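You operate a simulated robot arm through the tools that you are given. There is no shell and no other tool. Be economical: measure what you need, move in short steps, check, and stop when the job is done.

You are at the controls of a simulated two-armed robot. One attempt, no reset.

JOB
Take the cap off the juice bottle and lay it down on the yellow tabletop. Then put the cocoa tin on the grey tabletop away on the blue tabletop. Then put the filter brush on the black tabletop. Then take the bar lemon and put it on top of the broccoli. Then take the milk jug and leave it on the loading side. Keep to this order. Set down upright: cocoa tin, milk jug.

The check looks at the end state, three seconds after you hand in, the way a careful person would. Anything else that was tipped, shoved, dropped, spilled or broken makes it a failure. Lids that push on must go on centred and level and be pressed home; caps that screw on are set level and turned clockwise until they are tight.

ROBOT AND FRAMES
Two 7-joint arms with two-finger parallel grippers on one trunk, on a base that drives. Base frame: it is fixed to the floor where the robot stands at the start and does not move with it; the origin is under the middle of the robot, x ahead of it, y to its left, z up. Lengths are in m, angles in degrees, forces in N, time in s.
The left shoulder is at the start at [0.05, 0.187, 1.06], the right one opposite. With the tool pointing down near the work surface each hand reaches from about 0.1 to 0.66 m from the robot's upright axis, wherever it stands, measured 20 degrees to its own side. Places, roughly: bar lemon (6x6x4 cm) [-4.7, 2.4, 1]; black tabletop [0.7, 1.5, 0.8]; blue tabletop [0.7, -3.1, 0.8]; broccoli (8x8x6 cm) [-3.9, -1.2, 0.9]; cocoa tin [-1.25, 0.5, 1]; filter brush (6x11x12 cm) [-0.2, 2.4, 0.9]; juice bottle [0.5, 0, 1]; loading side [-6.2, -3.4, 0.9]; milk jug (14x8x16 cm) [-6.3, 0.8, 1]. Payload 3.43 kg a hand.
The tool frame of a hand sits at the grasp point between the pads (the TCP): z along the fingers, y along the line on which they close. The tips reach 0.03 m beyond it. Largest opening 0.094 m; finger width 0.028, thickness 0.01; the body of the gripper, 0.05 by 0.096 m, starts 0.055 m behind the TCP.
Orientation is that of the tool frame in the base frame, as a unit quaternion [x, y, z, w]. With the fingers straight down and closing along the base's y, the tool's x points along the base's -x, its y along +y and its z along -z.

CONTROLS
- The arms move only by the tool nudge_tool. It takes "left_motion", "right_motion" or both (then of equal length, played together; a hand with none holds still); each is a list of rows, each a list of 7 numbers: the shift along the base's x, y, z in units of 30 mm (1.0 is 30 mm), then the turn, a rotation vector about the base's x, y, z in units of 5 degrees (1.0 is 5 degrees), then the finger opening in m, from 0 to 0.094. In form: [[dx, dy, dz, ax, ay, az, claw], ...]. A call has 1 to 20 rows; each row shifts and turns the commanded pose from where the row before left it. A call with a number of a shift or a turn outside -1 to 1 is refused whole. Each row takes 0.2 s and may step no farther than 0.05 m and 8.6 degrees from the row before; otherwise, or with a gripper value out of range, the whole call is refused. A pose out of reach is approached as far as the arm can. The call stops where the force on the tool passes 40 N (or 10 N more than at its start, if that is more) or the arm is blocked; 0.2 s more then pass. The fingers move at their own pace (about 0.153 m/s each) and stop on an object; they squeeze with about 34 N. The grip force told is the motor's: it shows also when the fingers shut on nothing. Time passes only in rows, and 0.2 s behind the last, so rows that do not move let the fingers close. It gives the time, the measured TCP pose, the force on the tool (base axes), the opening and the grip force at its end, in the units of the frame above (readings bear some noise), with the torque about the TCP (base axes, N m) and any sound that the robot's microphone picked up.
- Cameras (640 x 400 px; columns grow to the right, rows downward): "scene" is now at [0.1479, 0.01, 1.2722]; the picture's right is [0.11, -0.99, 0.00], its down [-0.07, -0.01, -1.00] and it looks along [0.99, 0.11, -0.07] (base axes); focal length 214 px, centre (320, 200). "left" rides on the left gripper at [0.076, -0.014, -0.102] in its tool frame; the picture's right is [0.18, 0.98, 0.00], its down [-0.75, 0.14, -0.64] and it looks along [-0.63, 0.12, 0.77] (tool axes); focal length 243 px, centre (320, 200). "right" rides on the right gripper at [0.076, 0.014, -0.103] in its tool frame; the picture's right is [-0.18, 0.98, 0.00], its down [-0.75, -0.14, -0.64] and it looks along [-0.63, -0.12, 0.77] (tool axes); focal length 243 px, centre (320, 200). There is no depth. A picture from a camera that has moved, and an enlarged one, comes with that camera's place and axes in the base frame and with its lens.
- grab_frame(camera): a new picture of that camera. No time passes.
- raise_lower(by): slides the trunk up (or, below 0, down) by that many m; the arms and the scene camera ride with it, the base frame stays. It gives what a move gives, with no picture.
- drive_base(legs): drives the robot by 1 to 6 legs, each [ahead, left, turn to the left] in m, m and degrees, along the robot's own axes; the way and the turn of a leg run together, so that a leg with both is an arc; at most 1.5 m and 180 degrees a leg. The arms and the cameras ride along, it lands a little off, and it stops where it bumps. It gives what a move gives.
- pan_tilt(pan, tilt): turns the head with the scene camera to pan (to the left, within 80 degrees either way) and tilt (down, from -29 to 69), counted from straight ahead of the robot. It gives what a move gives.
- inspect(camera, box): a new picture of the part [left, top, right, bottom] of that camera's present view, enlarged. No time passes.
- hand_in(): hands the job in; it is judged then, once.

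Go step by step. Nothing tells you exact positions but the pictures and the camera data: compare them with the known pose of the tool, close in by small moves and look again before you grip or let go. The budget is 165 turns and 122 pictures, counting those below and the enlarged ones. Unless the task says otherwise, let go and move clear before handing in, and close with one line.

The tools are called after "Request:" as a command line: name --argument value ..., lists and objects as JSON in quotes. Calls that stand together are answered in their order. nudge_tool: Moves the arms, as the interface text tells. Its arguments: {"type":"object","properties":{"left_motion":{"type":"array"},"right_motion":{"type":"array"}},"required":[]} The other tools are called the same way: raise_lower (by) slides the trunk up or down; drive_base (legs) drives the base; pan_tilt (pan, tilt) turns the head that bears the scene camera; grab_frame (camera) takes a picture; inspect (camera, box) takes an enlarged picture of a part of a camera's view; hand_in () hands the job in.

At the start:

```text
clock: 0.0
left_tcp_pos: [0.2817, 0.1929, 1.1977]
left_tcp_rot: [0.0, 1.0, 0.0, 0.0]
left_ft_force: [-0.3, -0.6, 0.3]
left_moment: [0.01, 0.01, 0.0]
left_width: 0.0939
left_grasp_force: 0.1
right_tcp_pos: [0.2739, -0.0544, 1.2584]
right_tcp_rot: [0.0, 1.0, 0.002, 0.001]
right_ft_force: [-0.1, 0.5, -0.3]
right_moment: [0.01, 0.03, 0.0]
right_width: 0.094
right_grasp_force: 0.0
trunk travel left (down, up): [-0.275, 0.157]
robot x, y, heading: [0.0047, 0.0012, -0.2]
head pan, tilt: [6.2, 4.2]
```

scene: 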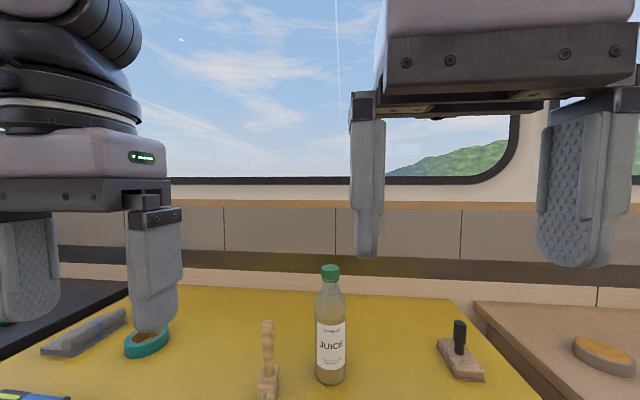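
right: 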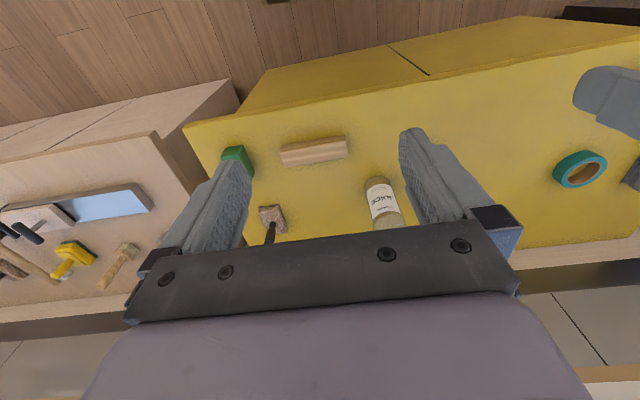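
left: 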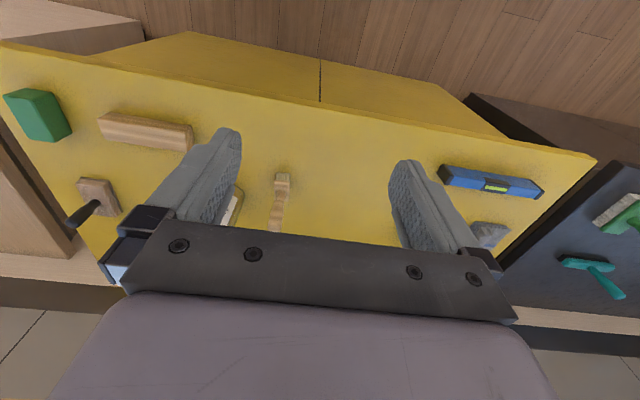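

The juice bottle stands on the yellow table ahead, roughly at [0.58, 0.04], with its cap top near z 1.1. I'll tilt the head down and enlarge the bottle to measure it.

Request:
pan_tilt --pan 0 --tilt 25

Request:
grab_frame --camera "scene"

Request:
inspect --camera "scene" --box '[240, 120, 420, 320]'

```text
clock: 0.8
left_tcp_pos: [0.2814, 0.1935, 1.199]
left_tcp_rot: [-0.001, 1.0, 0.0, 0.0]
left_ft_force: [-0.3, 0.7, -0.3]
left_moment: [-0.03, -0.02, 0.01]
left_width: 0.094
left_grasp_force: 0.0
right_tcp_pos: [0.274, -0.0549, 1.2577]
right_tcp_rot: [0.0, 1.0, 0.003, 0.001]
right_ft_force: [0.5, 1.0, 0.3]
right_moment: [0.0, -0.01, 0.03]
right_width: 0.0938
right_grasp_force: 0.0
trunk travel left (down, up): [-0.275, 0.157]
robot x, y, heading: [0.0001, -0.0012, -0.0]
head pan, tilt: [0.0, 25.0]
```

```text
118 pictures are left
camera scene: at [0.1489, 0.0, 1.2386], right [0.0, -1.0, 0.0], down [-0.42, 0.0, -0.91], along [0.91, 0.0, -0.42], focal length 214 px, centre (320, 200)
```

scene: 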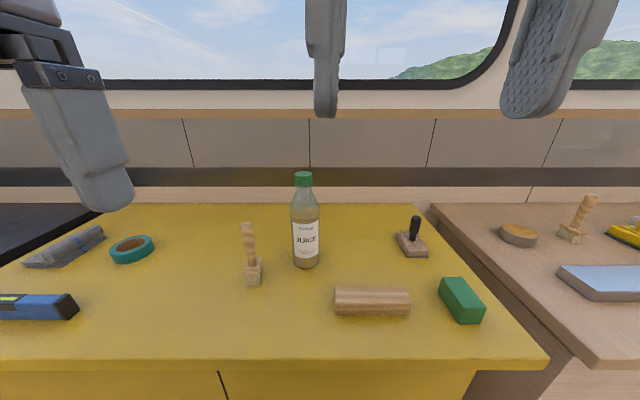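

```text
2.00 times, centred on (330, 220) of scene
camera zoom: at [0.1489, 0.0, 1.2386], right [0.0, -1.0, 0.0], down [-0.42, 0.0, -0.91], along [0.91, 0.0, -0.42], focal length 429 px, centre (300, 160)
```

zoom: 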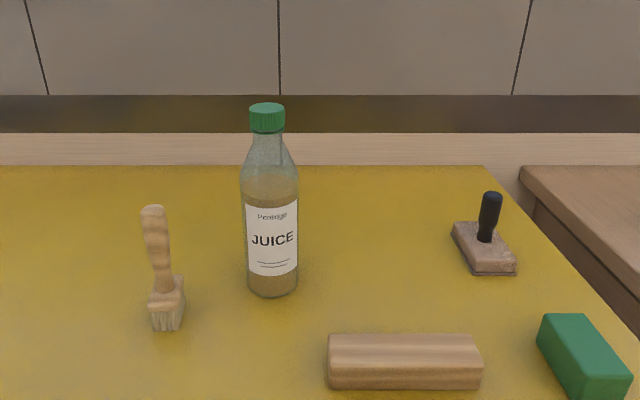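

The bottle axis looks to be near [0.605, 0.037], cap top about 1.09 and the table about 0.84. I'll pitch the left hand forward so it can hold the body, and move the right hand aside.

Request:
nudge_tool --left_motion '[[0.4, -0.2, -0.2, 0, -1, 0, 0.094], [0.4, -0.2, -0.2, 0, -1, 0, 0.094], [0.4, -0.2, -0.2, 0, -1, 0, 0.094], [0.4, -0.2, -0.2, 0, -1, 0, 0.094], [0.4, -0.2, -0.2, 0, -1, 0, 0.094], [0.4, -0.2, -0.2, 0, -1, 0, 0.094], [0.4, -0.2, -0.2, 0, -1, 0, 0.094], [0.4, -0.2, -0.2, 0, -1, 0, 0.094], [0.4, -0.2, -0.2, 0, -1, 0, 0.094], [0.4, -0.2, -0.2, 0, -1, 0, 0.094], [0.4, -0.2, -0.2, 0, -1, 0, 0.094], [0.4, -0.2, -0.2, 0, -1, 0, 0.094], [0, 0, 0, 0, 0, -1, 0.094], [0, 0, 0, 0, 0, -1, 0.094], [0, 0, 0, 0, 0, -1, 0.094]]' --right_motion '[[0.1, -0.3, 0, 0, 0, 0, 0.094], [0.1, -0.3, 0, 0, 0, 0, 0.094], [0.1, -0.3, 0, 0, 0, 0, 0.094], [0.1, -0.3, 0, 0, 0, 0, 0.094], [0.1, -0.3, 0, 0, 0, 0, 0.094], [0.1, -0.3, 0, 0, 0, 0, 0.094], [0.1, -0.3, 0, 0, 0, 0, 0.094], [0.1, -0.3, 0, 0, 0, 0, 0.094], [0.1, -0.3, 0, 0, 0, 0, 0.094], [0.1, -0.3, 0, 0, 0, 0, 0.094], [0, 0, 0, 0, 0, 0, 0.094], [0, 0, 0, 0, 0, 0, 0.094], [0, 0, 0, 0, 0, 0, 0.094], [0, 0, 0, 0, 0, 0, 0.094], [0, 0, 0, 0, 0, 0, 0.094]]'

Request:
grab_frame --camera "left"

Request:
grab_frame --camera "scene"

```text
clock: 4.0
left_tcp_pos: [0.4262, 0.1208, 1.127]
left_tcp_rot: [0.114, 0.858, -0.067, 0.497]
left_ft_force: [-0.2, 0.4, 0.4]
left_moment: [-0.04, -0.02, 0.01]
left_width: 0.0942
left_grasp_force: 0.1
right_tcp_pos: [0.3032, -0.1472, 1.2584]
right_tcp_rot: [0.0, 1.0, 0.002, 0.001]
right_ft_force: [-0.1, -0.3, 0.6]
right_moment: [0.02, 0.02, -0.03]
right_width: 0.0941
right_grasp_force: 0.1
trunk travel left (down, up): [-0.275, 0.157]
robot x, y, heading: [-0.0005, 0.0001, 0.2]
head pan, tilt: [0.0, 25.0]
```

```text
116 pictures are left
camera left: at [0.3001, 0.1403, 1.1114], right [0.17, 0.97, -0.16], down [-0.14, 0.19, 0.97], along [0.98, -0.14, 0.16], focal length 243 px, centre (320, 200)
```

left: 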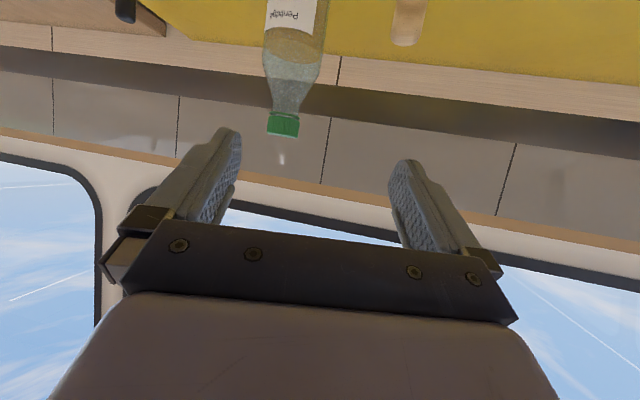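

```text
115 pictures are left
camera scene: at [0.1489, 0.0002, 1.2385], right [0.0, -1.0, 0.0], down [-0.42, 0.0, -0.91], along [0.91, 0.0, -0.42], focal length 214 px, centre (320, 200)
```

scene: 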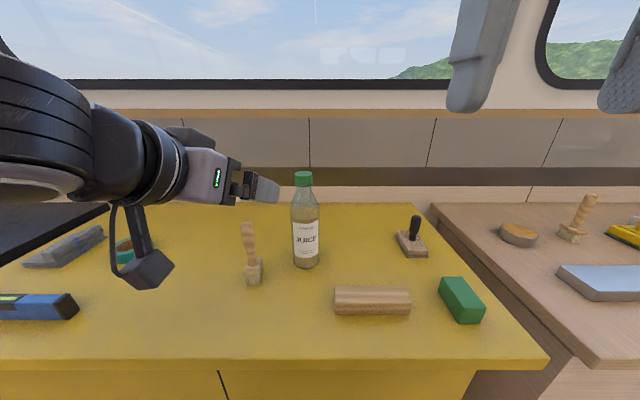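

Triangulated: cap centre about [0.600, 0.037, 1.078]. I'll lower the left hand behind the bottle along its approach line.

Request:
nudge_tool --left_motion '[[0, -0.18, -0.9, 0, 0, 0, 0.094], [0, -0.18, -0.9, 0, 0, 0, 0.094], [0, -0.18, -0.9, 0, 0, 0, 0.094], [0, -0.18, -0.9, 0, 0, 0, 0.094], [0, -0.18, -0.9, 0, 0, 0, 0.094], [0, -0.18, -0.9, 0, 0, 0, 0.094], [0, -0.18, -0.9, 0, 0, 0, 0.094], [0, 0, 0, 0, 0, 0, 0.094]]'

Request:
grab_frame --camera "left"

Request:
grab_frame --camera "scene"

```text
clock: 5.8
left_tcp_pos: [0.425, 0.083, 0.9375]
left_tcp_rot: [0.112, 0.859, -0.067, 0.496]
left_ft_force: [-0.5, -0.3, 0.1]
left_moment: [-0.03, 0.0, 0.01]
left_width: 0.0941
left_grasp_force: 0.1
right_tcp_pos: [0.3027, -0.1454, 1.2589]
right_tcp_rot: [0.0, 1.0, 0.002, 0.0]
right_ft_force: [0.2, -0.9, 0.7]
right_moment: [-0.01, -0.03, 0.0]
right_width: 0.094
right_grasp_force: 0.0
trunk travel left (down, up): [-0.275, 0.157]
robot x, y, heading: [0.0003, 0.003, -0.0]
head pan, tilt: [0.0, 25.0]
```

```text
114 pictures are left
camera left: at [0.2999, 0.1018, 0.9223], right [0.17, 0.97, -0.16], down [-0.14, 0.19, 0.97], along [0.98, -0.14, 0.16], focal length 243 px, centre (320, 200)
```

left: 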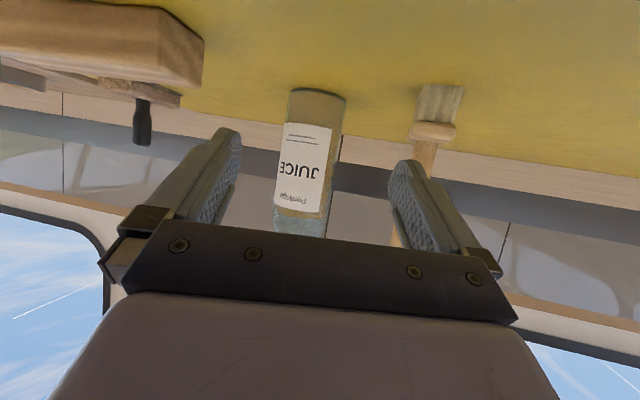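

```text
113 pictures are left
camera scene: at [0.1489, 0.0, 1.2385], right [0.0, -1.0, 0.0], down [-0.42, 0.0, -0.91], along [0.91, 0.0, -0.42], focal length 214 px, centre (320, 200)
```

scene: 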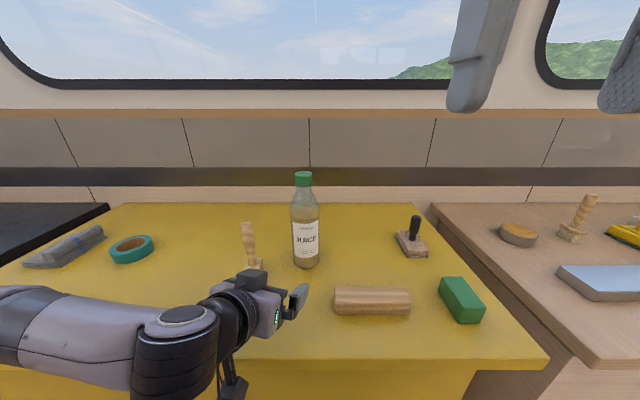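

The bottle is centred between the fingers and the brush to its left is clear. I'll advance 0.16 m along the tool line and check.

Request:
nudge_tool --left_motion '[[0.9, -0.24, 0, 0, 0, 0, 0.094], [0.9, -0.24, 0, 0, 0, 0, 0.094], [0.9, -0.24, 0, 0, 0, 0, 0.094], [0.9, -0.24, 0, 0, 0, 0, 0.094], [0.9, -0.24, 0, 0, 0, 0, 0.094], [0.7, -0.19, 0, 0, 0, 0, 0.094], [0, 0, 0, 0, 0, 0, 0.094]]'

Request:
grab_frame --camera "left"

Request:
grab_frame --camera "scene"

```text
clock: 7.4
left_tcp_pos: [0.581, 0.0413, 0.9378]
left_tcp_rot: [0.114, 0.858, -0.067, 0.496]
left_ft_force: [0.1, 0.3, 0.1]
left_moment: [-0.01, -0.03, -0.01]
left_width: 0.0942
left_grasp_force: 0.0
right_tcp_pos: [0.3032, -0.1465, 1.2586]
right_tcp_rot: [0.0, 1.0, 0.001, 0.001]
right_ft_force: [-0.8, -0.2, 0.0]
right_moment: [0.01, -0.02, -0.02]
right_width: 0.0941
right_grasp_force: 0.1
trunk travel left (down, up): [-0.275, 0.157]
robot x, y, heading: [0.0025, 0.0007, 0.2]
head pan, tilt: [0.0, 25.0]
```

```text
112 pictures are left
camera left: at [0.4566, 0.0602, 0.922], right [0.17, 0.97, -0.16], down [-0.14, 0.18, 0.97], along [0.98, -0.14, 0.16], focal length 243 px, centre (320, 200)
```

left: 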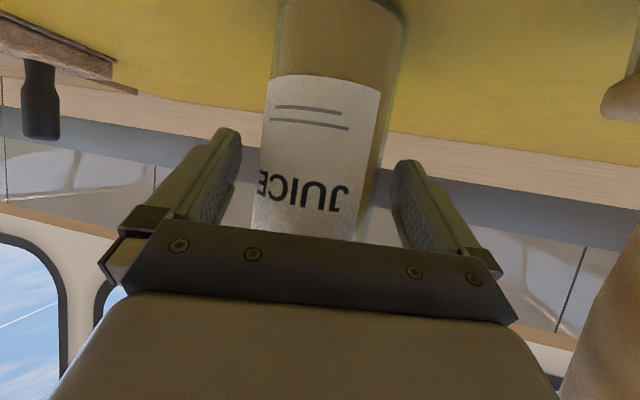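

```text
111 pictures are left
camera scene: at [0.1489, 0.0, 1.2385], right [0.0, -1.0, 0.0], down [-0.42, 0.0, -0.91], along [0.91, 0.0, -0.42], focal length 214 px, centre (320, 200)
```

scene: 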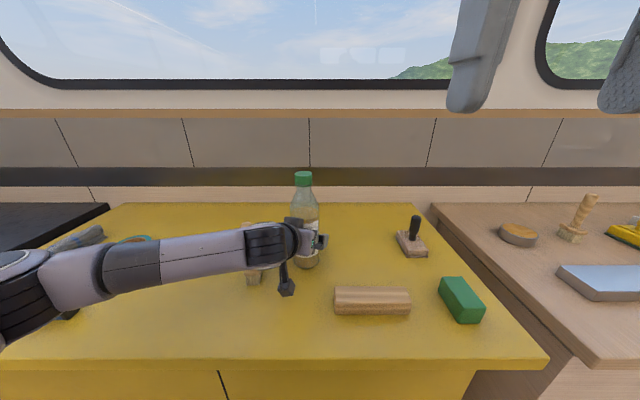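

The bottle body sits between the fingers. I'll close gently there and look.

Request:
nudge_tool --left_motion '[[0.15, -0.04, 0, 0, 0, 0, 0.08], [0, 0, 0, 0, 0, 0, 0.06], [0, 0, 0, 0, 0, 0, 0.05], [0, 0, 0, 0, 0, 0, 0.05]]'

Request:
inspect --camera "scene" --box '[220, 150, 400, 310]'

```text
clock: 8.4
left_tcp_pos: [0.586, 0.0406, 0.9376]
left_tcp_rot: [0.113, 0.858, -0.067, 0.496]
left_ft_force: [-1.8, -1.0, 1.0]
left_moment: [0.04, 0.03, 0.0]
left_width: 0.0708
left_grasp_force: 34.2
right_tcp_pos: [0.3029, -0.1465, 1.2595]
right_tcp_rot: [0.0, 1.0, 0.002, 0.001]
right_ft_force: [-0.3, -0.2, 0.4]
right_moment: [0.02, -0.01, 0.0]
right_width: 0.0938
right_grasp_force: 0.1
trunk travel left (down, up): [-0.275, 0.157]
robot x, y, heading: [0.002, 0.0003, -0.1]
head pan, tilt: [0.0, 25.0]
```

```text
2.50 times, centred on (310, 230) of scene
camera zoom: at [0.1487, -0.0001, 1.2385], right [0.0, -1.0, 0.0], down [-0.42, 0.0, -0.91], along [0.91, 0.0, -0.42], focal length 536 px, centre (345, 125)
```

zoom: 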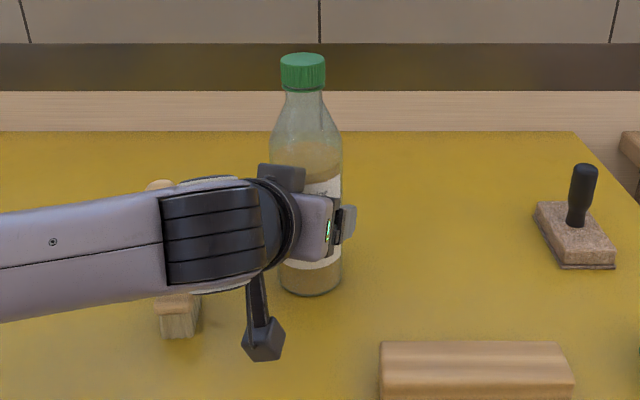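

The left hand holds the body (71 mm). I'll bring the right hand over the cap, pre-turned 60° clockwise, so it has room to unscrew.

Request:
nudge_tool --right_motion '[[0.825, 0.51, -0.2, 0, 0, -1, 0.094], [0.825, 0.51, -0.2, 0, 0, -1, 0.094], [0.825, 0.51, -0.2, 0, 0, -1, 0.094], [0.825, 0.51, -0.2, 0, 0, -1, 0.094], [0.825, 0.51, -0.2, 0, 0, -1, 0.094], [0.825, 0.51, -0.2, 0, 0, -1, 0.094], [0.825, 0.51, -0.2, 0, 0, -1, 0.094], [0.825, 0.51, -0.2, 0, 0, -1, 0.094], [0.825, 0.51, -0.2, 0, 0, -1, 0.094], [0.825, 0.51, -0.2, 0, 0, -1, 0.094], [0.825, 0.51, -0.2, 0, 0, -1, 0.094], [0.825, 0.51, -0.2, 0, 0, -1, 0.094], [0, 0, 0, 0, 0, 0, 0.094]]'

Request:
grab_frame --camera "right"

Request:
grab_frame --camera "scene"

```text
clock: 11.4
left_tcp_pos: [0.5864, 0.0393, 0.9385]
left_tcp_rot: [0.113, 0.859, -0.065, 0.496]
left_ft_force: [-1.8, 0.5, -0.5]
left_moment: [-0.01, -0.05, 0.0]
left_width: 0.0709
left_grasp_force: 33.7
right_tcp_pos: [0.5114, -0.0335, 1.1715]
right_tcp_rot: [0.541, 0.84, 0.036, -0.015]
right_ft_force: [-0.1, 0.8, 1.0]
right_moment: [0.03, -0.02, 0.02]
right_width: 0.0941
right_grasp_force: 0.0
right hand out of reach, approached as far as the arm can: row 7, 8, 9, 10, 11, 12
trunk travel left (down, up): [-0.275, 0.157]
robot x, y, heading: [-0.0023, 0.0011, 0.2]
head pan, tilt: [0.0, 25.0]
stopped in row 13 (right hand): the arm was blocked; the commanded pose is now the measured one
```

```text
109 pictures are left
camera right: at [0.4918, 0.0354, 1.2808], right [0.97, 0.24, 0.03], down [0.18, -0.79, 0.59], along [0.16, -0.56, -0.81], focal length 243 px, centre (320, 200)
```

right: 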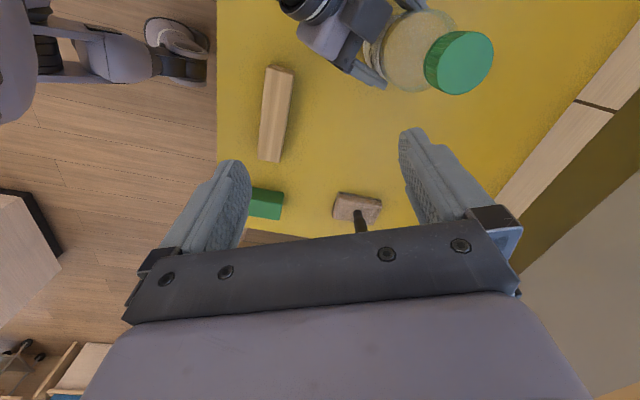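

```text
108 pictures are left
camera scene: at [0.1488, -0.0001, 1.2385], right [0.0, -1.0, 0.0], down [-0.42, 0.0, -0.91], along [0.91, 0.0, -0.42], focal length 214 px, centre (320, 200)
```

scene: 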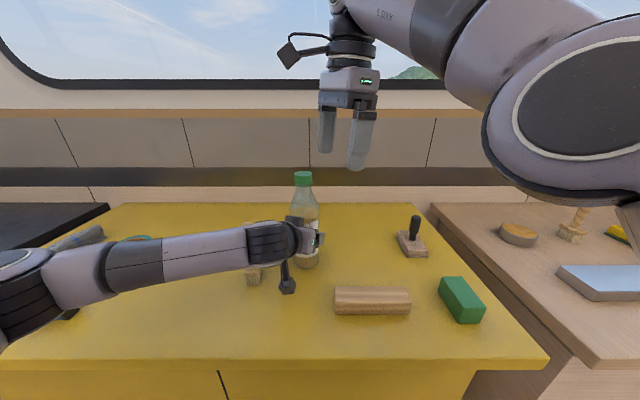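

The right arm ran out of reach at x about 0.51. I'll lift the bottle slightly with the left hand and bring it 0.14 m nearer, backing the right hand off at the same time.

Request:
nudge_tool --right_motion '[[-0.6, -0.6, 0.4, 0, 0, 0, 0.094], [-0.6, -0.6, 0.4, 0, 0, 0, 0.094], [-0.6, -0.6, 0.4, 0, 0, 0, 0.094], [0, 0, 0, 0, 0, 0, 0.094]]'

Request:
nudge_tool --left_motion '[[0, 0, 0.5, 0, 0, 0, 0.05], [0, 0, 0.5, 0, 0, 0, 0.05], [-0.5, 0, 0, 0, 0, 0, 0.05], [-0.8, 0, 0, 0, 0, 0, 0.05], [-0.8, 0, 0, 0, 0, 0, 0.05], [-0.8, 0, 0, 0, 0, 0, 0.05], [-0.8, 0, 0, 0, 0, 0, 0.05], [-0.7, 0, 0, 0, 0, 0, 0.05], [-0.4, 0, 0, 0, 0, 0, 0.05], [0, 0, 0, 0, 0, 0, 0.05]]'

Request:
grab_frame --camera "scene"

Request:
grab_frame --camera "right"

```text
clock: 12.4
left_tcp_pos: [0.5866, 0.0405, 0.9373]
left_tcp_rot: [0.113, 0.858, -0.067, 0.497]
left_ft_force: [-0.2, 1.4, 0.3]
left_moment: [0.07, -0.08, 0.01]
left_width: 0.0705
left_grasp_force: 34.0
right_tcp_pos: [0.4566, -0.0853, 1.2084]
right_tcp_rot: [0.539, 0.842, 0.034, -0.014]
right_ft_force: [0.6, 0.3, -0.1]
right_moment: [0.03, 0.0, -0.01]
right_width: 0.094
right_grasp_force: 0.0
trunk travel left (down, up): [-0.275, 0.157]
robot x, y, heading: [0.0026, 0.0028, 0.4]
head pan, tilt: [0.0, 25.0]
```

```text
clock: 14.6
left_tcp_pos: [0.4419, 0.0407, 0.9677]
left_tcp_rot: [0.112, 0.859, -0.066, 0.495]
left_ft_force: [-1.3, -0.6, -5.0]
left_moment: [0.03, 0.07, 0.0]
left_width: 0.0709
left_grasp_force: 33.7
right_tcp_pos: [0.4574, -0.0851, 1.2078]
right_tcp_rot: [0.539, 0.841, 0.035, -0.016]
right_ft_force: [-0.3, -0.9, 0.4]
right_moment: [-0.01, 0.02, 0.0]
right_width: 0.094
right_grasp_force: 0.0
trunk travel left (down, up): [-0.275, 0.157]
robot x, y, heading: [-0.0016, -0.0006, 0.2]
head pan, tilt: [0.0, 25.0]
```

```text
107 pictures are left
camera scene: at [0.1493, 0.0, 1.2384], right [0.0, -1.0, 0.0], down [-0.42, 0.0, -0.91], along [0.91, 0.0, -0.42], focal length 214 px, centre (320, 200)
```

scene: 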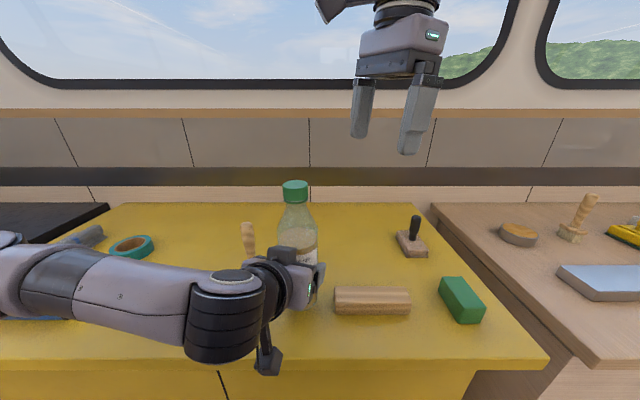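

```text
106 pictures are left
camera right: at [0.4373, -0.0162, 1.3167], right [0.97, 0.24, 0.03], down [0.18, -0.79, 0.59], along [0.17, -0.56, -0.81], focal length 243 px, centre (320, 200)
```

right: 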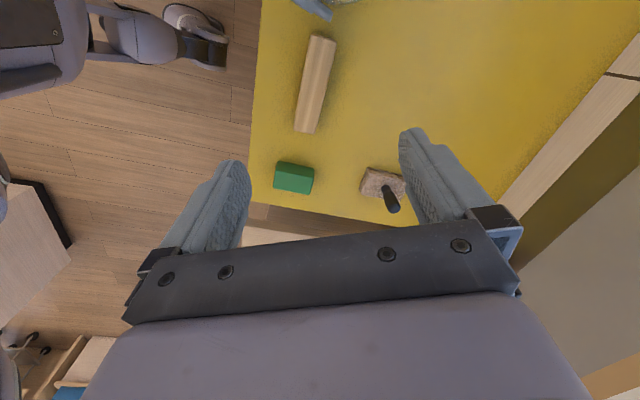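

The bottle is now at about [0.455, 0.038] with the cap centre near z 1.11. I'll bring the right hand over it and level the tool.

Request:
nudge_tool --right_motion '[[0, 0.7, 0, -0.87, 0.13, 0, 0.094], [0, 0.7, 0, 0, 0, 0, 0.094], [0, 0.7, 0, 0, 0, 0, 0.094], [0, 0.7, 0, 0, 0, 0, 0.094], [0, 0.7, 0, 0, 0, 0, 0.094], [0, 0.6, 0, 0, 0, 0, 0.094], [0, 0, 0, 0, 0, 0, 0.094]]'

Request:
grab_frame --camera "right"

Request:
grab_frame --camera "scene"

```text
clock: 16.4
left_tcp_pos: [0.4422, 0.0408, 0.9662]
left_tcp_rot: [0.113, 0.86, -0.065, 0.494]
left_ft_force: [-0.9, 0.0, -5.1]
left_moment: [0.04, 0.15, -0.03]
left_width: 0.0708
left_grasp_force: 34.2
right_tcp_pos: [0.4595, -0.0234, 1.2376]
right_tcp_rot: [0.565, 0.824, 0.047, -0.009]
right_ft_force: [0.4, -0.1, 0.4]
right_moment: [0.03, -0.01, -0.01]
right_width: 0.0942
right_grasp_force: 0.1
right hand out of reach, approached as far as the arm can: row 4, 5, 6
trunk travel left (down, up): [-0.275, 0.157]
robot x, y, heading: [0.0007, 0.0004, -0.1]
head pan, tilt: [0.0, 25.0]
stopped in row 7 (right hand): the arm was blocked; the commanded pose is now the measured one
```

```text
105 pictures are left
camera right: at [0.4422, 0.0455, 1.3461], right [0.98, 0.18, 0.05], down [0.12, -0.81, 0.58], along [0.15, -0.56, -0.81], focal length 243 px, centre (320, 200)
```

right: 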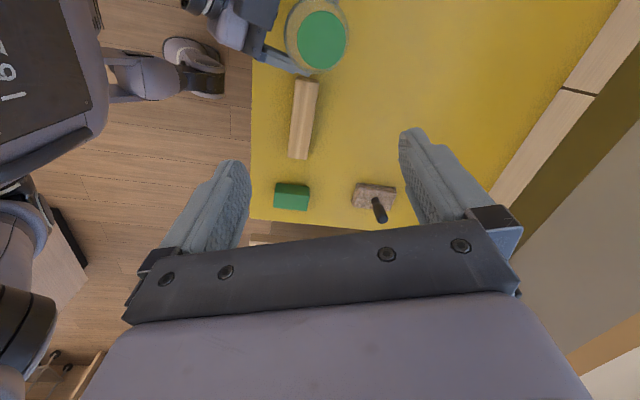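

```text
104 pictures are left
camera scene: at [0.1493, -0.0002, 1.2384], right [0.0, -1.0, 0.0], down [-0.42, 0.0, -0.91], along [0.91, 0.0, -0.42], focal length 214 px, centre (320, 200)
```

scene: 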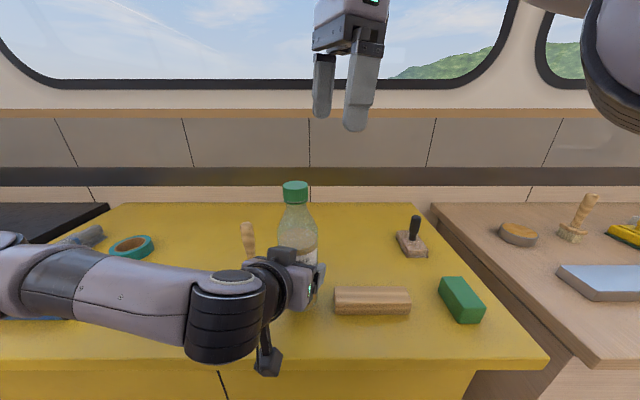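

The right arm is still limited by height, with its wrist well above the shoulder. I'll raise the trunk 0.15 m so both hands work lower relative to the shoulders, then bring the bottle back down.

Request:
raise_lower --by 0.15

Request:
nudge_tool --left_motion '[[0, -0.3, -0.8, 0, 0, 0, 0.05], [0, -0.3, -0.8, 0, 0, 0, 0.05], [0, -0.3, -0.8, 0, 0, 0, 0.05], [0, -0.3, -0.8, 0, 0, 0, 0.05], [0, -0.3, -0.8, 0, 0, 0, 0.05], [0, 0, -0.7, 0, 0, 0, 0.05], [0, 0, 0, 0, 0, 0, 0.05]]' --right_motion '[[0, 0, 0, -0.9, 0.1, 0, 0.094], [0, 0, 0, 0, 0, 0, 0.094], [0, 0, 0, 0, 0, 0, 0.094], [0, 0, -0.8, 0, 0, 0, 0.094], [0, 0, -0.8, 0, 0, 0, 0.094], [0, 0, -0.8, 0, 0, 0, 0.094], [0, 0, 0, 0, 0, 0, 0.094]]'

Request:
grab_frame --camera "scene"

```text
clock: 18.2
left_tcp_pos: [0.4428, 0.0401, 1.1175]
left_tcp_rot: [0.114, 0.859, -0.066, 0.495]
left_ft_force: [-0.2, 1.0, -5.6]
left_moment: [-0.01, 0.05, 0.0]
left_width: 0.0707
left_grasp_force: 34.3
right_tcp_pos: [0.4617, -0.0227, 1.3849]
right_tcp_rot: [0.566, 0.823, 0.046, -0.009]
right_ft_force: [0.5, 0.3, -0.4]
right_moment: [0.0, 0.02, -0.01]
right_width: 0.0939
right_grasp_force: 0.0
trunk travel left (down, up): [-0.425, 0.007]
robot x, y, heading: [-0.0008, 0.0023, -0.2]
head pan, tilt: [0.0, 25.0]
```

```text
clock: 19.8
left_tcp_pos: [0.4424, -0.0043, 0.9764]
left_tcp_rot: [0.113, 0.859, -0.067, 0.495]
left_ft_force: [-0.1, -0.4, -4.3]
left_moment: [0.0, 0.08, -0.01]
left_width: 0.071
left_grasp_force: 34.6
right_tcp_pos: [0.4537, -0.0229, 1.3067]
right_tcp_rot: [0.564, 0.826, 0.01, 0.01]
right_ft_force: [-0.8, 0.7, 0.7]
right_moment: [0.02, 0.03, -0.01]
right_width: 0.094
right_grasp_force: 0.0
right hand out of reach, approached as far as the arm can: row 1
trunk travel left (down, up): [-0.425, 0.007]
robot x, y, heading: [0.0014, 0.0014, -0.1]
head pan, tilt: [0.0, 25.0]
```

```text
103 pictures are left
camera scene: at [0.1492, 0.0003, 1.3885], right [0.0, -1.0, 0.0], down [-0.42, 0.0, -0.91], along [0.91, 0.0, -0.42], focal length 214 px, centre (320, 200)
```

scene: 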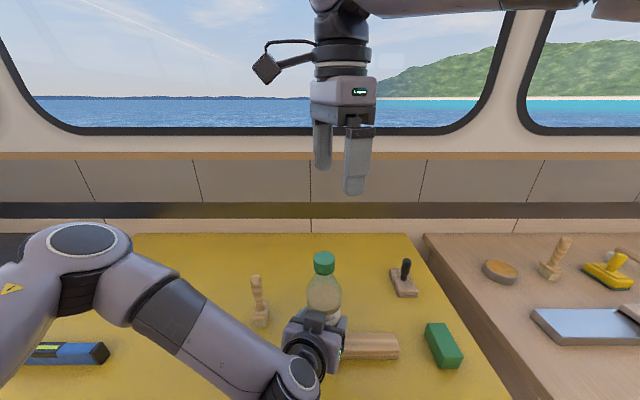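

The bottle axis is at about [0.455, -0.006] with the cap centre near z 1.12. I'll raise the bottle a touch, clear of the block, and bring the right hand just above the cap.

Request:
nudge_tool --left_motion '[[0, 0, 0.5, 0, 0, 0, 0.05], [0, 0, 0, 0, 0, 0, 0.05], [0, 0, 0, 0, 0, 0, 0.05], [0, 0, 0, 0, 0, 0, 0.05], [0, 0, 0, 0, 0, 0, 0.05]]' --right_motion '[[0, 0.2, -0.9, 0, 0, 0, 0.094], [0, 0.2, -0.9, 0, 0, 0, 0.094], [0, 0.16, -0.9, 0, 0, 0, 0.094], [0, 0, -0.8, 0, 0, 0, 0.094], [0, 0, 0, 0, 0, 0, 0.094]]'

Request:
grab_frame --camera "right"

Request:
grab_frame --camera "scene"

```text
clock: 21.0
left_tcp_pos: [0.4428, -0.0043, 0.9914]
left_tcp_rot: [0.113, 0.858, -0.066, 0.496]
left_ft_force: [-0.9, -0.1, -4.8]
left_moment: [0.02, 0.09, 0.04]
left_width: 0.0708
left_grasp_force: 34.0
right_tcp_pos: [0.4544, -0.0079, 1.2026]
right_tcp_rot: [0.564, 0.825, 0.01, 0.011]
right_ft_force: [-0.3, -0.1, 0.4]
right_moment: [-0.02, 0.0, 0.0]
right_width: 0.094
right_grasp_force: 0.0
trunk travel left (down, up): [-0.425, 0.007]
robot x, y, heading: [0.0004, -0.0006, 0.2]
head pan, tilt: [0.0, 25.0]
```

```text
102 pictures are left
camera right: at [0.4363, 0.0701, 1.3053], right [0.98, 0.19, 0.03], down [0.12, -0.76, 0.64], along [0.14, -0.63, -0.77], focal length 243 px, centre (320, 200)
```

right: 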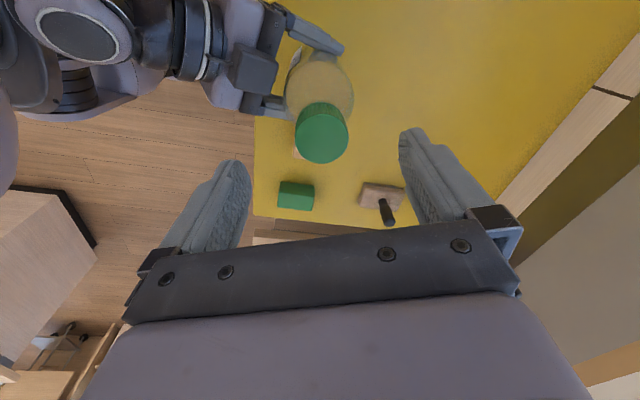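

```text
101 pictures are left
camera scene: at [0.1492, 0.0001, 1.3884], right [0.0, -1.0, 0.0], down [-0.42, 0.0, -0.91], along [0.91, 0.0, -0.42], focal length 214 px, centre (320, 200)
```

scene: 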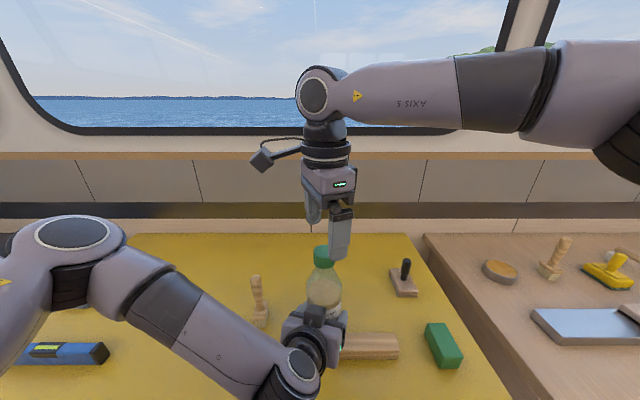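

The right hand is lined up over the cap to within a few mm. I'll descend with the tips around the cap and close.

Request:
nudge_tool --right_motion '[[0, 0.1, -0.7, 0, 0.33, 0, 0.094], [0, 0.05, -0.7, 0, 0, 0, 0.094], [0, 0, -0.7, 0, 0, 0, 0.094], [0, 0, -0.05, 0, 0, 0, 0.07], [0, 0, 0, 0, 0, 0, 0.05], [0, 0, 0, 0, 0, 0, 0.03], [0, 0, 0, 0, 0, 0, 0.02], [0, 0, 0, 0, 0, 0, 0.02]]'

Request:
inspect --camera "scene" --box '[250, 180, 410, 380]'

Request:
grab_frame --camera "right"

```text
clock: 22.8
left_tcp_pos: [0.4421, -0.0051, 0.9911]
left_tcp_rot: [0.113, 0.858, -0.067, 0.496]
left_ft_force: [-3.8, -1.7, -3.8]
left_moment: [0.29, -0.47, 0.01]
left_width: 0.071
left_grasp_force: 34.2
right_tcp_pos: [0.4546, -0.002, 1.1369]
right_tcp_rot: [0.564, 0.826, 0.002, -0.001]
right_ft_force: [4.2, 1.3, 0.4]
right_moment: [0.02, -0.01, 0.02]
right_width: 0.0407
right_grasp_force: 33.9
trunk travel left (down, up): [-0.425, 0.007]
robot x, y, heading: [0.0018, 0.001, 0.0]
head pan, tilt: [0.0, 25.0]
```

```text
2.00 times, centred on (330, 280) of scene
camera zoom: at [0.1494, 0.0, 1.3884], right [0.0, -1.0, 0.0], down [-0.42, 0.0, -0.91], along [0.91, 0.0, -0.42], focal length 429 px, centre (300, 40)
```

zoom: 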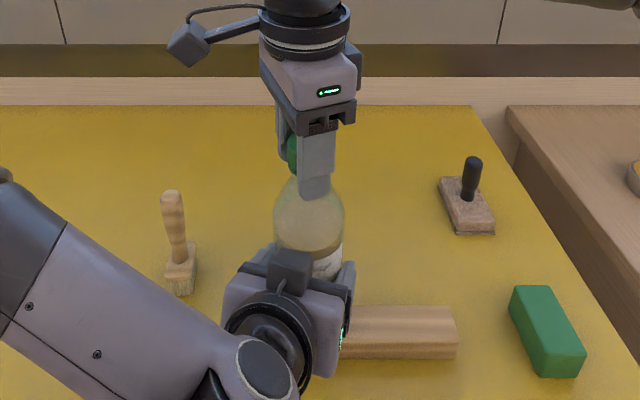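

```text
99 pictures are left
camera right: at [0.4399, 0.0746, 1.2412], right [0.98, 0.19, 0.0], down [0.14, -0.76, 0.64], along [0.12, -0.63, -0.77], focal length 243 px, centre (320, 200)
```

right: 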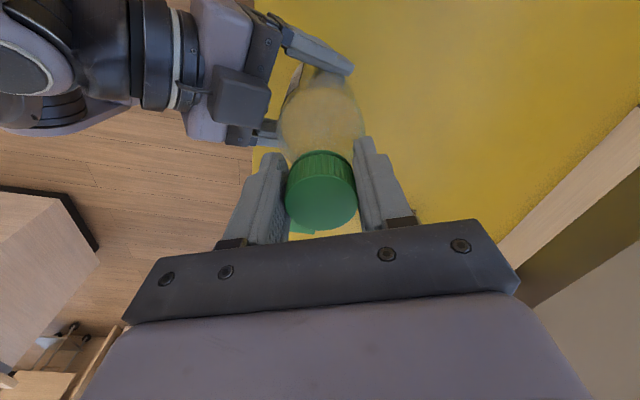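

The cap is gripped (41 mm). I'll turn it counter-clockwise.

Request:
nudge_tool --right_motion '[[0, 0, 0.002, 0, 0, 1, 0.02], [0, 0, 0.002, 0, 0, 1, 0.02], [0, 0, 0.002, 0, 0, 1, 0.02], [0, 0, 0.002, 0, 0, 1, 0.02], [0, 0, 0.002, 0, 0, 1, 0.02], [0, 0, 0.002, 0, 0, 1, 0.02], [0, 0, 0.002, 0, 0, 1, 0.02], [0, 0, 0.002, 0, 0, 1, 0.02], [0, 0, 0.002, 0, 0, 1, 0.02], [0, 0, 0.002, 0, 0, 1, 0.02], [0, 0, 0.002, 0, 0, 1, 0.02], [0, 0, 0.002, 0, 0, 1, 0.02], [0, 0, 0.002, 0, 0, 1, 0.02], [0, 0, 0.002, 0, 0, 1, 0.02], [0, 0, 0.002, 0, 0, 1, 0.02], [0, 0, 0.002, 0, 0, 1, 0.02], [0, 0, 0.002, 0, 0, 1, 0.02], [0, 0, 0.002, 0, 0, 1, 0.02], [0, 0, 0.002, 0, 0, 1, 0.02], [0, 0, 0.002, 0, 0, 1, 0.02]]'

Request:
grab_frame --camera "right"

```text
clock: 27.0
left_tcp_pos: [0.4416, -0.0055, 0.9913]
left_tcp_rot: [0.114, 0.858, -0.067, 0.496]
left_ft_force: [0.3, 12.5, -5.4]
left_moment: [-1.25, -0.26, 0.22]
left_width: 0.0711
left_grasp_force: 33.9
right_tcp_pos: [0.4561, -0.0033, 1.1376]
right_tcp_rot: [-0.271, 0.963, -0.001, -0.003]
right_ft_force: [0.6, -12.8, 0.5]
right_moment: [-0.57, 0.34, -0.04]
right_width: 0.04
right_grasp_force: 33.8
trunk travel left (down, up): [-0.425, 0.007]
robot x, y, heading: [-0.0028, -0.0027, 0.1]
head pan, tilt: [0.0, 25.0]
```

```text
98 pictures are left
camera right: at [0.3824, -0.0288, 1.2429], right [-0.35, 0.94, 0.0], down [0.72, 0.27, 0.64], along [0.6, 0.23, -0.77], focal length 243 px, centre (320, 200)
```

right: 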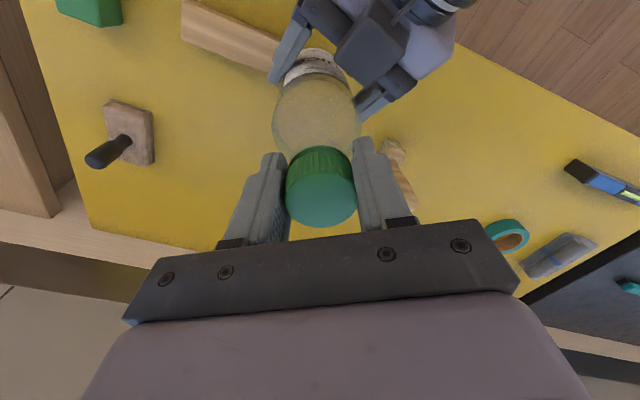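

I've turned it 100° and the axial torque is small. I'll continue counter-clockwise another 70° and then test with a small lift.

Request:
nudge_tool --right_motion '[[0, -0.02, 0.003, 0, 0, 1, 0.02], [0, 0, 0.003, 0, 0, 1, 0.02], [0, 0, 0.003, 0, 0, 1, 0.02], [0, 0, 0.003, 0, 0, 1, 0.02], [0, 0, 0.003, 0, 0, 1, 0.02], [0, 0, 0.003, 0, 0, 1, 0.02], [0, 0, 0.003, 0, 0, 1, 0.02], [0, 0, 0.003, 0, 0, 1, 0.02], [0, 0, 0.003, 0, 0, 1, 0.02], [0, 0, 0.003, 0, 0, 1, 0.02], [0, 0, 0.003, 0, 0, 1, 0.02], [0, 0, 0.003, 0, 0, 1, 0.02], [0, 0, 0.003, 0, 0, 1, 0.02], [0, 0, 0.003, 0, 0, 1, 0.02]]'

Request:
nudge_tool --right_motion '[[0, 0, 0.1, 0, 0, 0, 0.02]]'

Request:
grab_frame --camera "right"

```text
clock: 30.0
left_tcp_pos: [0.4425, -0.0055, 0.9906]
left_tcp_rot: [0.113, 0.859, -0.066, 0.496]
left_ft_force: [-4.2, -11.5, -11.1]
left_moment: [1.16, -0.24, -0.2]
left_width: 0.0708
left_grasp_force: 33.8
right_tcp_pos: [0.4529, -0.0141, 1.1375]
right_tcp_rot: [-0.524, 0.852, 0.0, 0.0]
right_ft_force: [4.1, 10.8, 4.3]
right_moment: [0.54, -0.18, 0.01]
right_width: 0.0397
right_grasp_force: 33.8
right hand out of reach, approached as far as the arm can: row 7, 8, 9, 10, 11, 12, 13, 14
trunk travel left (down, up): [-0.425, 0.007]
robot x, y, heading: [-0.0046, 0.0006, 0.0]
head pan, tilt: [0.0, 25.0]
```

```text
clock: 30.4
left_tcp_pos: [0.4408, -0.0048, 0.992]
left_tcp_rot: [0.113, 0.858, -0.067, 0.497]
left_ft_force: [-6.4, -9.8, -3.3]
left_moment: [1.12, -0.4, -0.15]
left_width: 0.0707
left_grasp_force: 34.4
right_tcp_pos: [0.4534, -0.0143, 1.1402]
right_tcp_rot: [-0.524, 0.851, -0.002, -0.002]
right_ft_force: [5.7, 10.4, -1.5]
right_moment: [0.36, -0.44, -0.01]
right_width: 0.0396
right_grasp_force: 34.0
trunk travel left (down, up): [-0.425, 0.007]
robot x, y, heading: [-0.001, 0.0011, -0.1]
head pan, tilt: [0.0, 25.0]
```

```text
97 pictures are left
camera right: at [0.4061, -0.0738, 1.2441], right [-0.79, 0.61, 0.0], down [0.47, 0.61, 0.64], along [0.39, 0.51, -0.77], focal length 243 px, centre (320, 200)
```

right: 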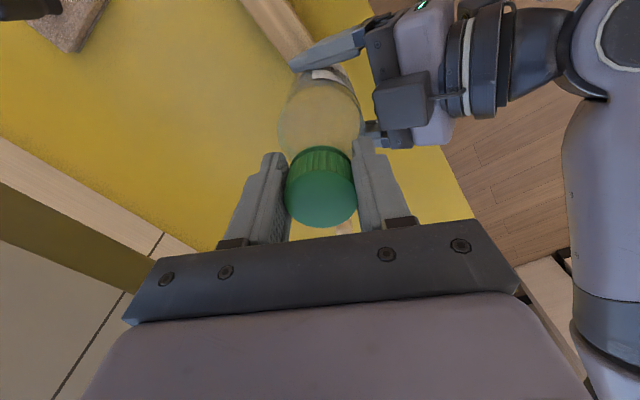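

I've turned it about 130° to the wrist limit. I'll recentre slightly in y and lift a little more, watching the force.

Request:
nudge_tool --right_motion '[[0, 0.3, 0, 0, 0, 0, 0.02], [0, 0, 0.12, 0, 0, 0, 0.02]]'

```text
clock: 31.0
left_tcp_pos: [0.4445, -0.0038, 0.9954]
left_tcp_rot: [0.109, 0.857, -0.064, 0.499]
left_ft_force: [-3.1, 13.1, 9.7]
left_moment: [-0.93, -0.54, 0.21]
left_width: 0.071
left_grasp_force: 34.3
right_tcp_pos: [0.4537, -0.0068, 1.1429]
right_tcp_rot: [-0.522, 0.853, -0.004, -0.007]
right_ft_force: [4.8, -13.8, -14.5]
right_moment: [-1.03, -0.02, -0.13]
right_width: 0.04
right_grasp_force: 34.0
trunk travel left (down, up): [-0.425, 0.007]
robot x, y, heading: [0.001, -0.0046, -0.2]
head pan, tilt: [0.0, 25.0]
```

The cap is still threaded (about 14 N on the lift), and its true axis seems to be at y about -0.007. I'll lower, release, recentre on that axis and turn the open hand back.

Request:
nudge_tool --right_motion '[[0, -0.12, -0.2, 0, 0, 0, 0.02], [0, 0, 0, 0, 0, 0, 0.094], [0, 0, 0, 0, 0, 0, 0.094], [0.07, 0.14, 0, 0, 0, -1, 0.094], [0, 0, 0, 0, 0, -1, 0.094], [0, 0, 0, 0, 0, -1, 0.094], [0, 0, 0, 0, 0, -1, 0.094], [0, 0, 0, 0, 0, -1, 0.094], [0, 0, 0, 0, 0, -1, 0.094], [0, 0, 0, 0, 0, -1, 0.094], [0, 0, 0, 0, 0, -1, 0.094], [0, 0, 0, 0, 0, -1, 0.094], [0, 0, 0, 0, 0, -1, 0.094], [0, 0, 0, 0, 0, -1, 0.094], [0, 0, 0, 0, 0, -1, 0.094], [0, 0, 0, 0, 0, -1, 0.094], [0, 0, 0, 0, 0, -1, 0.094], [0, 0, 0, 0, 0, -1, 0.094]]'

Request:
nudge_tool --right_motion '[[0, 0, 0, 0, 0, -1, 0.094], [0, 0, 0, 0, 0, -1, 0.094], [0, 0, 0, 0, 0, -1, 0.094], [0, 0, 0, 0, 0, -1, 0.094], [0, 0, 0, 0, 0, -1, 0.094], [0, 0, 0, 0, 0, -1, 0.094], [0, 0, 0, 0, 0, -1, 0.094], [0, 0, 0, 0, 0, -1, 0.094], [0, 0, 0, 0, 0, -1, 0.094], [0, 0, 0, 0, 0, -1, 0.094], [0, 0, 0, 0, 0, -1, 0.094], [0, 0, 0, 0, 0, 0, 0.094]]'

Request:
grab_frame --camera "right"

Request:
inspect --camera "scene" --box '[250, 180, 410, 380]'

```text
clock: 34.8
left_tcp_pos: [0.4413, -0.0054, 0.9917]
left_tcp_rot: [0.114, 0.858, -0.067, 0.496]
left_ft_force: [0.6, 0.2, -5.1]
left_moment: [0.04, 0.06, -0.03]
left_width: 0.0705
left_grasp_force: 34.3
right_tcp_pos: [0.4559, -0.0028, 1.1385]
right_tcp_rot: [0.103, 0.995, 0.0, -0.002]
right_ft_force: [0.3, 0.1, -0.7]
right_moment: [-0.02, -0.03, 0.0]
right_width: 0.094
right_grasp_force: 0.1
trunk travel left (down, up): [-0.425, 0.007]
robot x, y, heading: [0.001, -0.0014, -0.1]
head pan, tilt: [0.0, 25.0]
```

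```text
clock: 37.4
left_tcp_pos: [0.4429, -0.0055, 0.9908]
left_tcp_rot: [0.114, 0.859, -0.067, 0.495]
left_ft_force: [-0.1, 0.3, -5.5]
left_moment: [0.02, 0.06, 0.04]
left_width: 0.0706
left_grasp_force: 33.6
right_tcp_pos: [0.4561, -0.0047, 1.1377]
right_tcp_rot: [0.551, 0.835, 0.002, -0.001]
right_ft_force: [-0.1, -0.8, -0.3]
right_moment: [-0.01, 0.02, -0.02]
right_width: 0.0939
right_grasp_force: 0.1
trunk travel left (down, up): [-0.425, 0.007]
robot x, y, heading: [0.0039, 0.0017, -0.2]
head pan, tilt: [0.0, 25.0]
```

```text
96 pictures are left
camera right: at [0.4383, 0.0725, 1.2424], right [0.98, 0.22, 0.0], down [0.17, -0.75, 0.64], along [0.14, -0.62, -0.77], focal length 243 px, centre (320, 200)
```

right: 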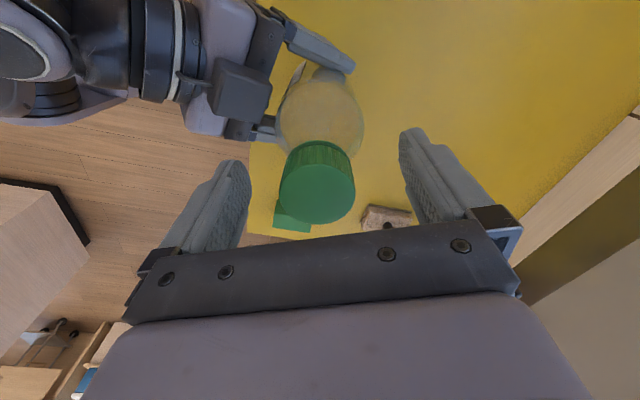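

```text
2.00 times, centred on (330, 280) of scene
camera zoom: at [0.1494, 0.0, 1.3884], right [0.0, -1.0, 0.0], down [-0.42, 0.0, -0.91], along [0.91, 0.0, -0.42], focal length 429 px, centre (300, 40)
```

zoom: 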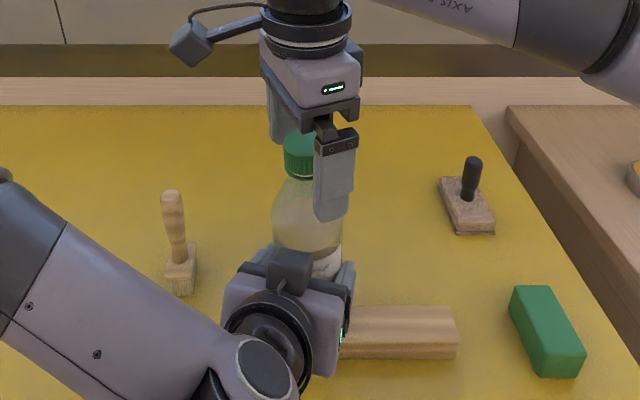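

The cap reads about [0.454, 0.000]. I'll centre there, grip, and turn counter-clockwise again.

Request:
nudge_tool --right_motion '[[-0.04, 0.1, 0, 0, 0, 0, 0.07], [0, 0, 0, 0, 0, 0, 0.04], [0, 0, 0, 0, 0, 0, 0.02], [0, 0, 0, 0, 0, 0, 0.02]]'

Request:
nudge_tool --right_motion '[[0, 0, 0.003, 0, 0, 1, 0.02], [0, 0, 0.003, 0, 0, 1, 0.02], [0, 0, 0.003, 0, 0, 1, 0.02], [0, 0, 0.003, 0, 0, 1, 0.02], [0, 0, 0.003, 0, 0, 1, 0.02], [0, 0, 0.003, 0, 0, 1, 0.02], [0, 0, 0.003, 0, 0, 1, 0.02], [0, 0, 0.003, 0, 0, 1, 0.02], [0, 0, 0.003, 0, 0, 1, 0.02], [0, 0, 0.003, 0, 0, 1, 0.02], [0, 0, 0.003, 0, 0, 1, 0.02], [0, 0, 0.003, 0, 0, 1, 0.02]]'

Request:
nudge_tool --right_motion '[[0, 0, 0.003, 0, 0, 1, 0.02], [0, 0, 0.003, 0, 0, 1, 0.02], [0, 0, 0.003, 0, 0, 1, 0.02], [0, 0, 0.003, 0, 0, 1, 0.02], [0, 0, 0.003, 0, 0, 1, 0.02], [0, 0, 0.003, 0, 0, 1, 0.02], [0, 0, 0.003, 0, 0, 1, 0.02], [0, 0, 0.003, 0, 0, 1, 0.02], [0, 0, 0.003, 0, 0, 1, 0.02], [0, 0, 0.003, 0, 0, 1, 0.02], [0, 0, 0.003, 0, 0, 1, 0.02], [0, 0, 0.003, 0, 0, 1, 0.02]]'

Request:
nudge_tool --right_motion '[[0, 0, 0.1, 0, 0, 0, 0.02], [0, 0, 0.1, 0, 0, 0, 0.02]]'

```text
clock: 38.4
left_tcp_pos: [0.4426, -0.0042, 0.9903]
left_tcp_rot: [0.112, 0.859, -0.066, 0.495]
left_ft_force: [6.9, 4.1, -4.4]
left_moment: [-0.54, 1.06, 0.08]
left_width: 0.0707
left_grasp_force: 34.0
right_tcp_pos: [0.4551, -0.0005, 1.1385]
right_tcp_rot: [0.55, 0.835, 0.0, -0.002]
right_ft_force: [-7.9, -4.1, 1.3]
right_moment: [-0.04, 0.06, -0.03]
right_width: 0.0394
right_grasp_force: 34.5
trunk travel left (down, up): [-0.425, 0.007]
robot x, y, heading: [-0.0032, -0.0022, 0.0]
head pan, tilt: [0.0, 25.0]
```

```text
clock: 41.0
left_tcp_pos: [0.4428, -0.0059, 0.9902]
left_tcp_rot: [0.113, 0.859, -0.066, 0.496]
left_ft_force: [9.1, 12.7, -4.3]
left_moment: [-1.22, 0.55, 0.2]
left_width: 0.0708
left_grasp_force: 34.5
right_tcp_pos: [0.4552, -0.0024, 1.1389]
right_tcp_rot: [0.058, 0.998, -0.002, -0.001]
right_ft_force: [-8.6, -11.5, -0.5]
right_moment: [-0.52, 0.82, -0.07]
right_width: 0.0397
right_grasp_force: 34.2
trunk travel left (down, up): [-0.425, 0.007]
robot x, y, heading: [0.0038, -0.0004, -0.0]
head pan, tilt: [0.0, 25.0]
```

```text
clock: 43.6
left_tcp_pos: [0.4419, -0.005, 0.9911]
left_tcp_rot: [0.113, 0.859, -0.065, 0.496]
left_ft_force: [-1.8, 11.7, -0.3]
left_moment: [-0.96, -0.68, 0.19]
left_width: 0.0707
left_grasp_force: 34.5
right_tcp_pos: [0.4545, -0.0016, 1.1407]
right_tcp_rot: [-0.449, 0.894, -0.002, -0.002]
right_ft_force: [3.3, -12.2, -5.0]
right_moment: [-0.78, 0.26, -0.06]
right_width: 0.0393
right_grasp_force: 34.0
trunk travel left (down, up): [-0.425, 0.007]
robot x, y, heading: [0.0006, -0.0021, -0.1]
head pan, tilt: [0.0, 25.0]
```

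```text
clock: 44.2
left_tcp_pos: [0.4448, -0.0058, 0.9953]
left_tcp_rot: [0.113, 0.856, -0.068, 0.5]
left_ft_force: [-3.7, 9.1, 21.7]
left_moment: [-0.66, -0.62, 0.1]
left_width: 0.071
left_grasp_force: 34.1
right_tcp_pos: [0.4539, -0.0007, 1.1445]
right_tcp_rot: [-0.448, 0.894, -0.001, -0.004]
right_ft_force: [4.5, -9.3, -26.0]
right_moment: [-0.57, -0.24, -0.01]
right_width: 0.0394
right_grasp_force: 33.9
trunk travel left (down, up): [-0.425, 0.007]
robot x, y, heading: [0.002, -0.0007, -0.0]
head pan, tilt: [0.0, 25.0]
```

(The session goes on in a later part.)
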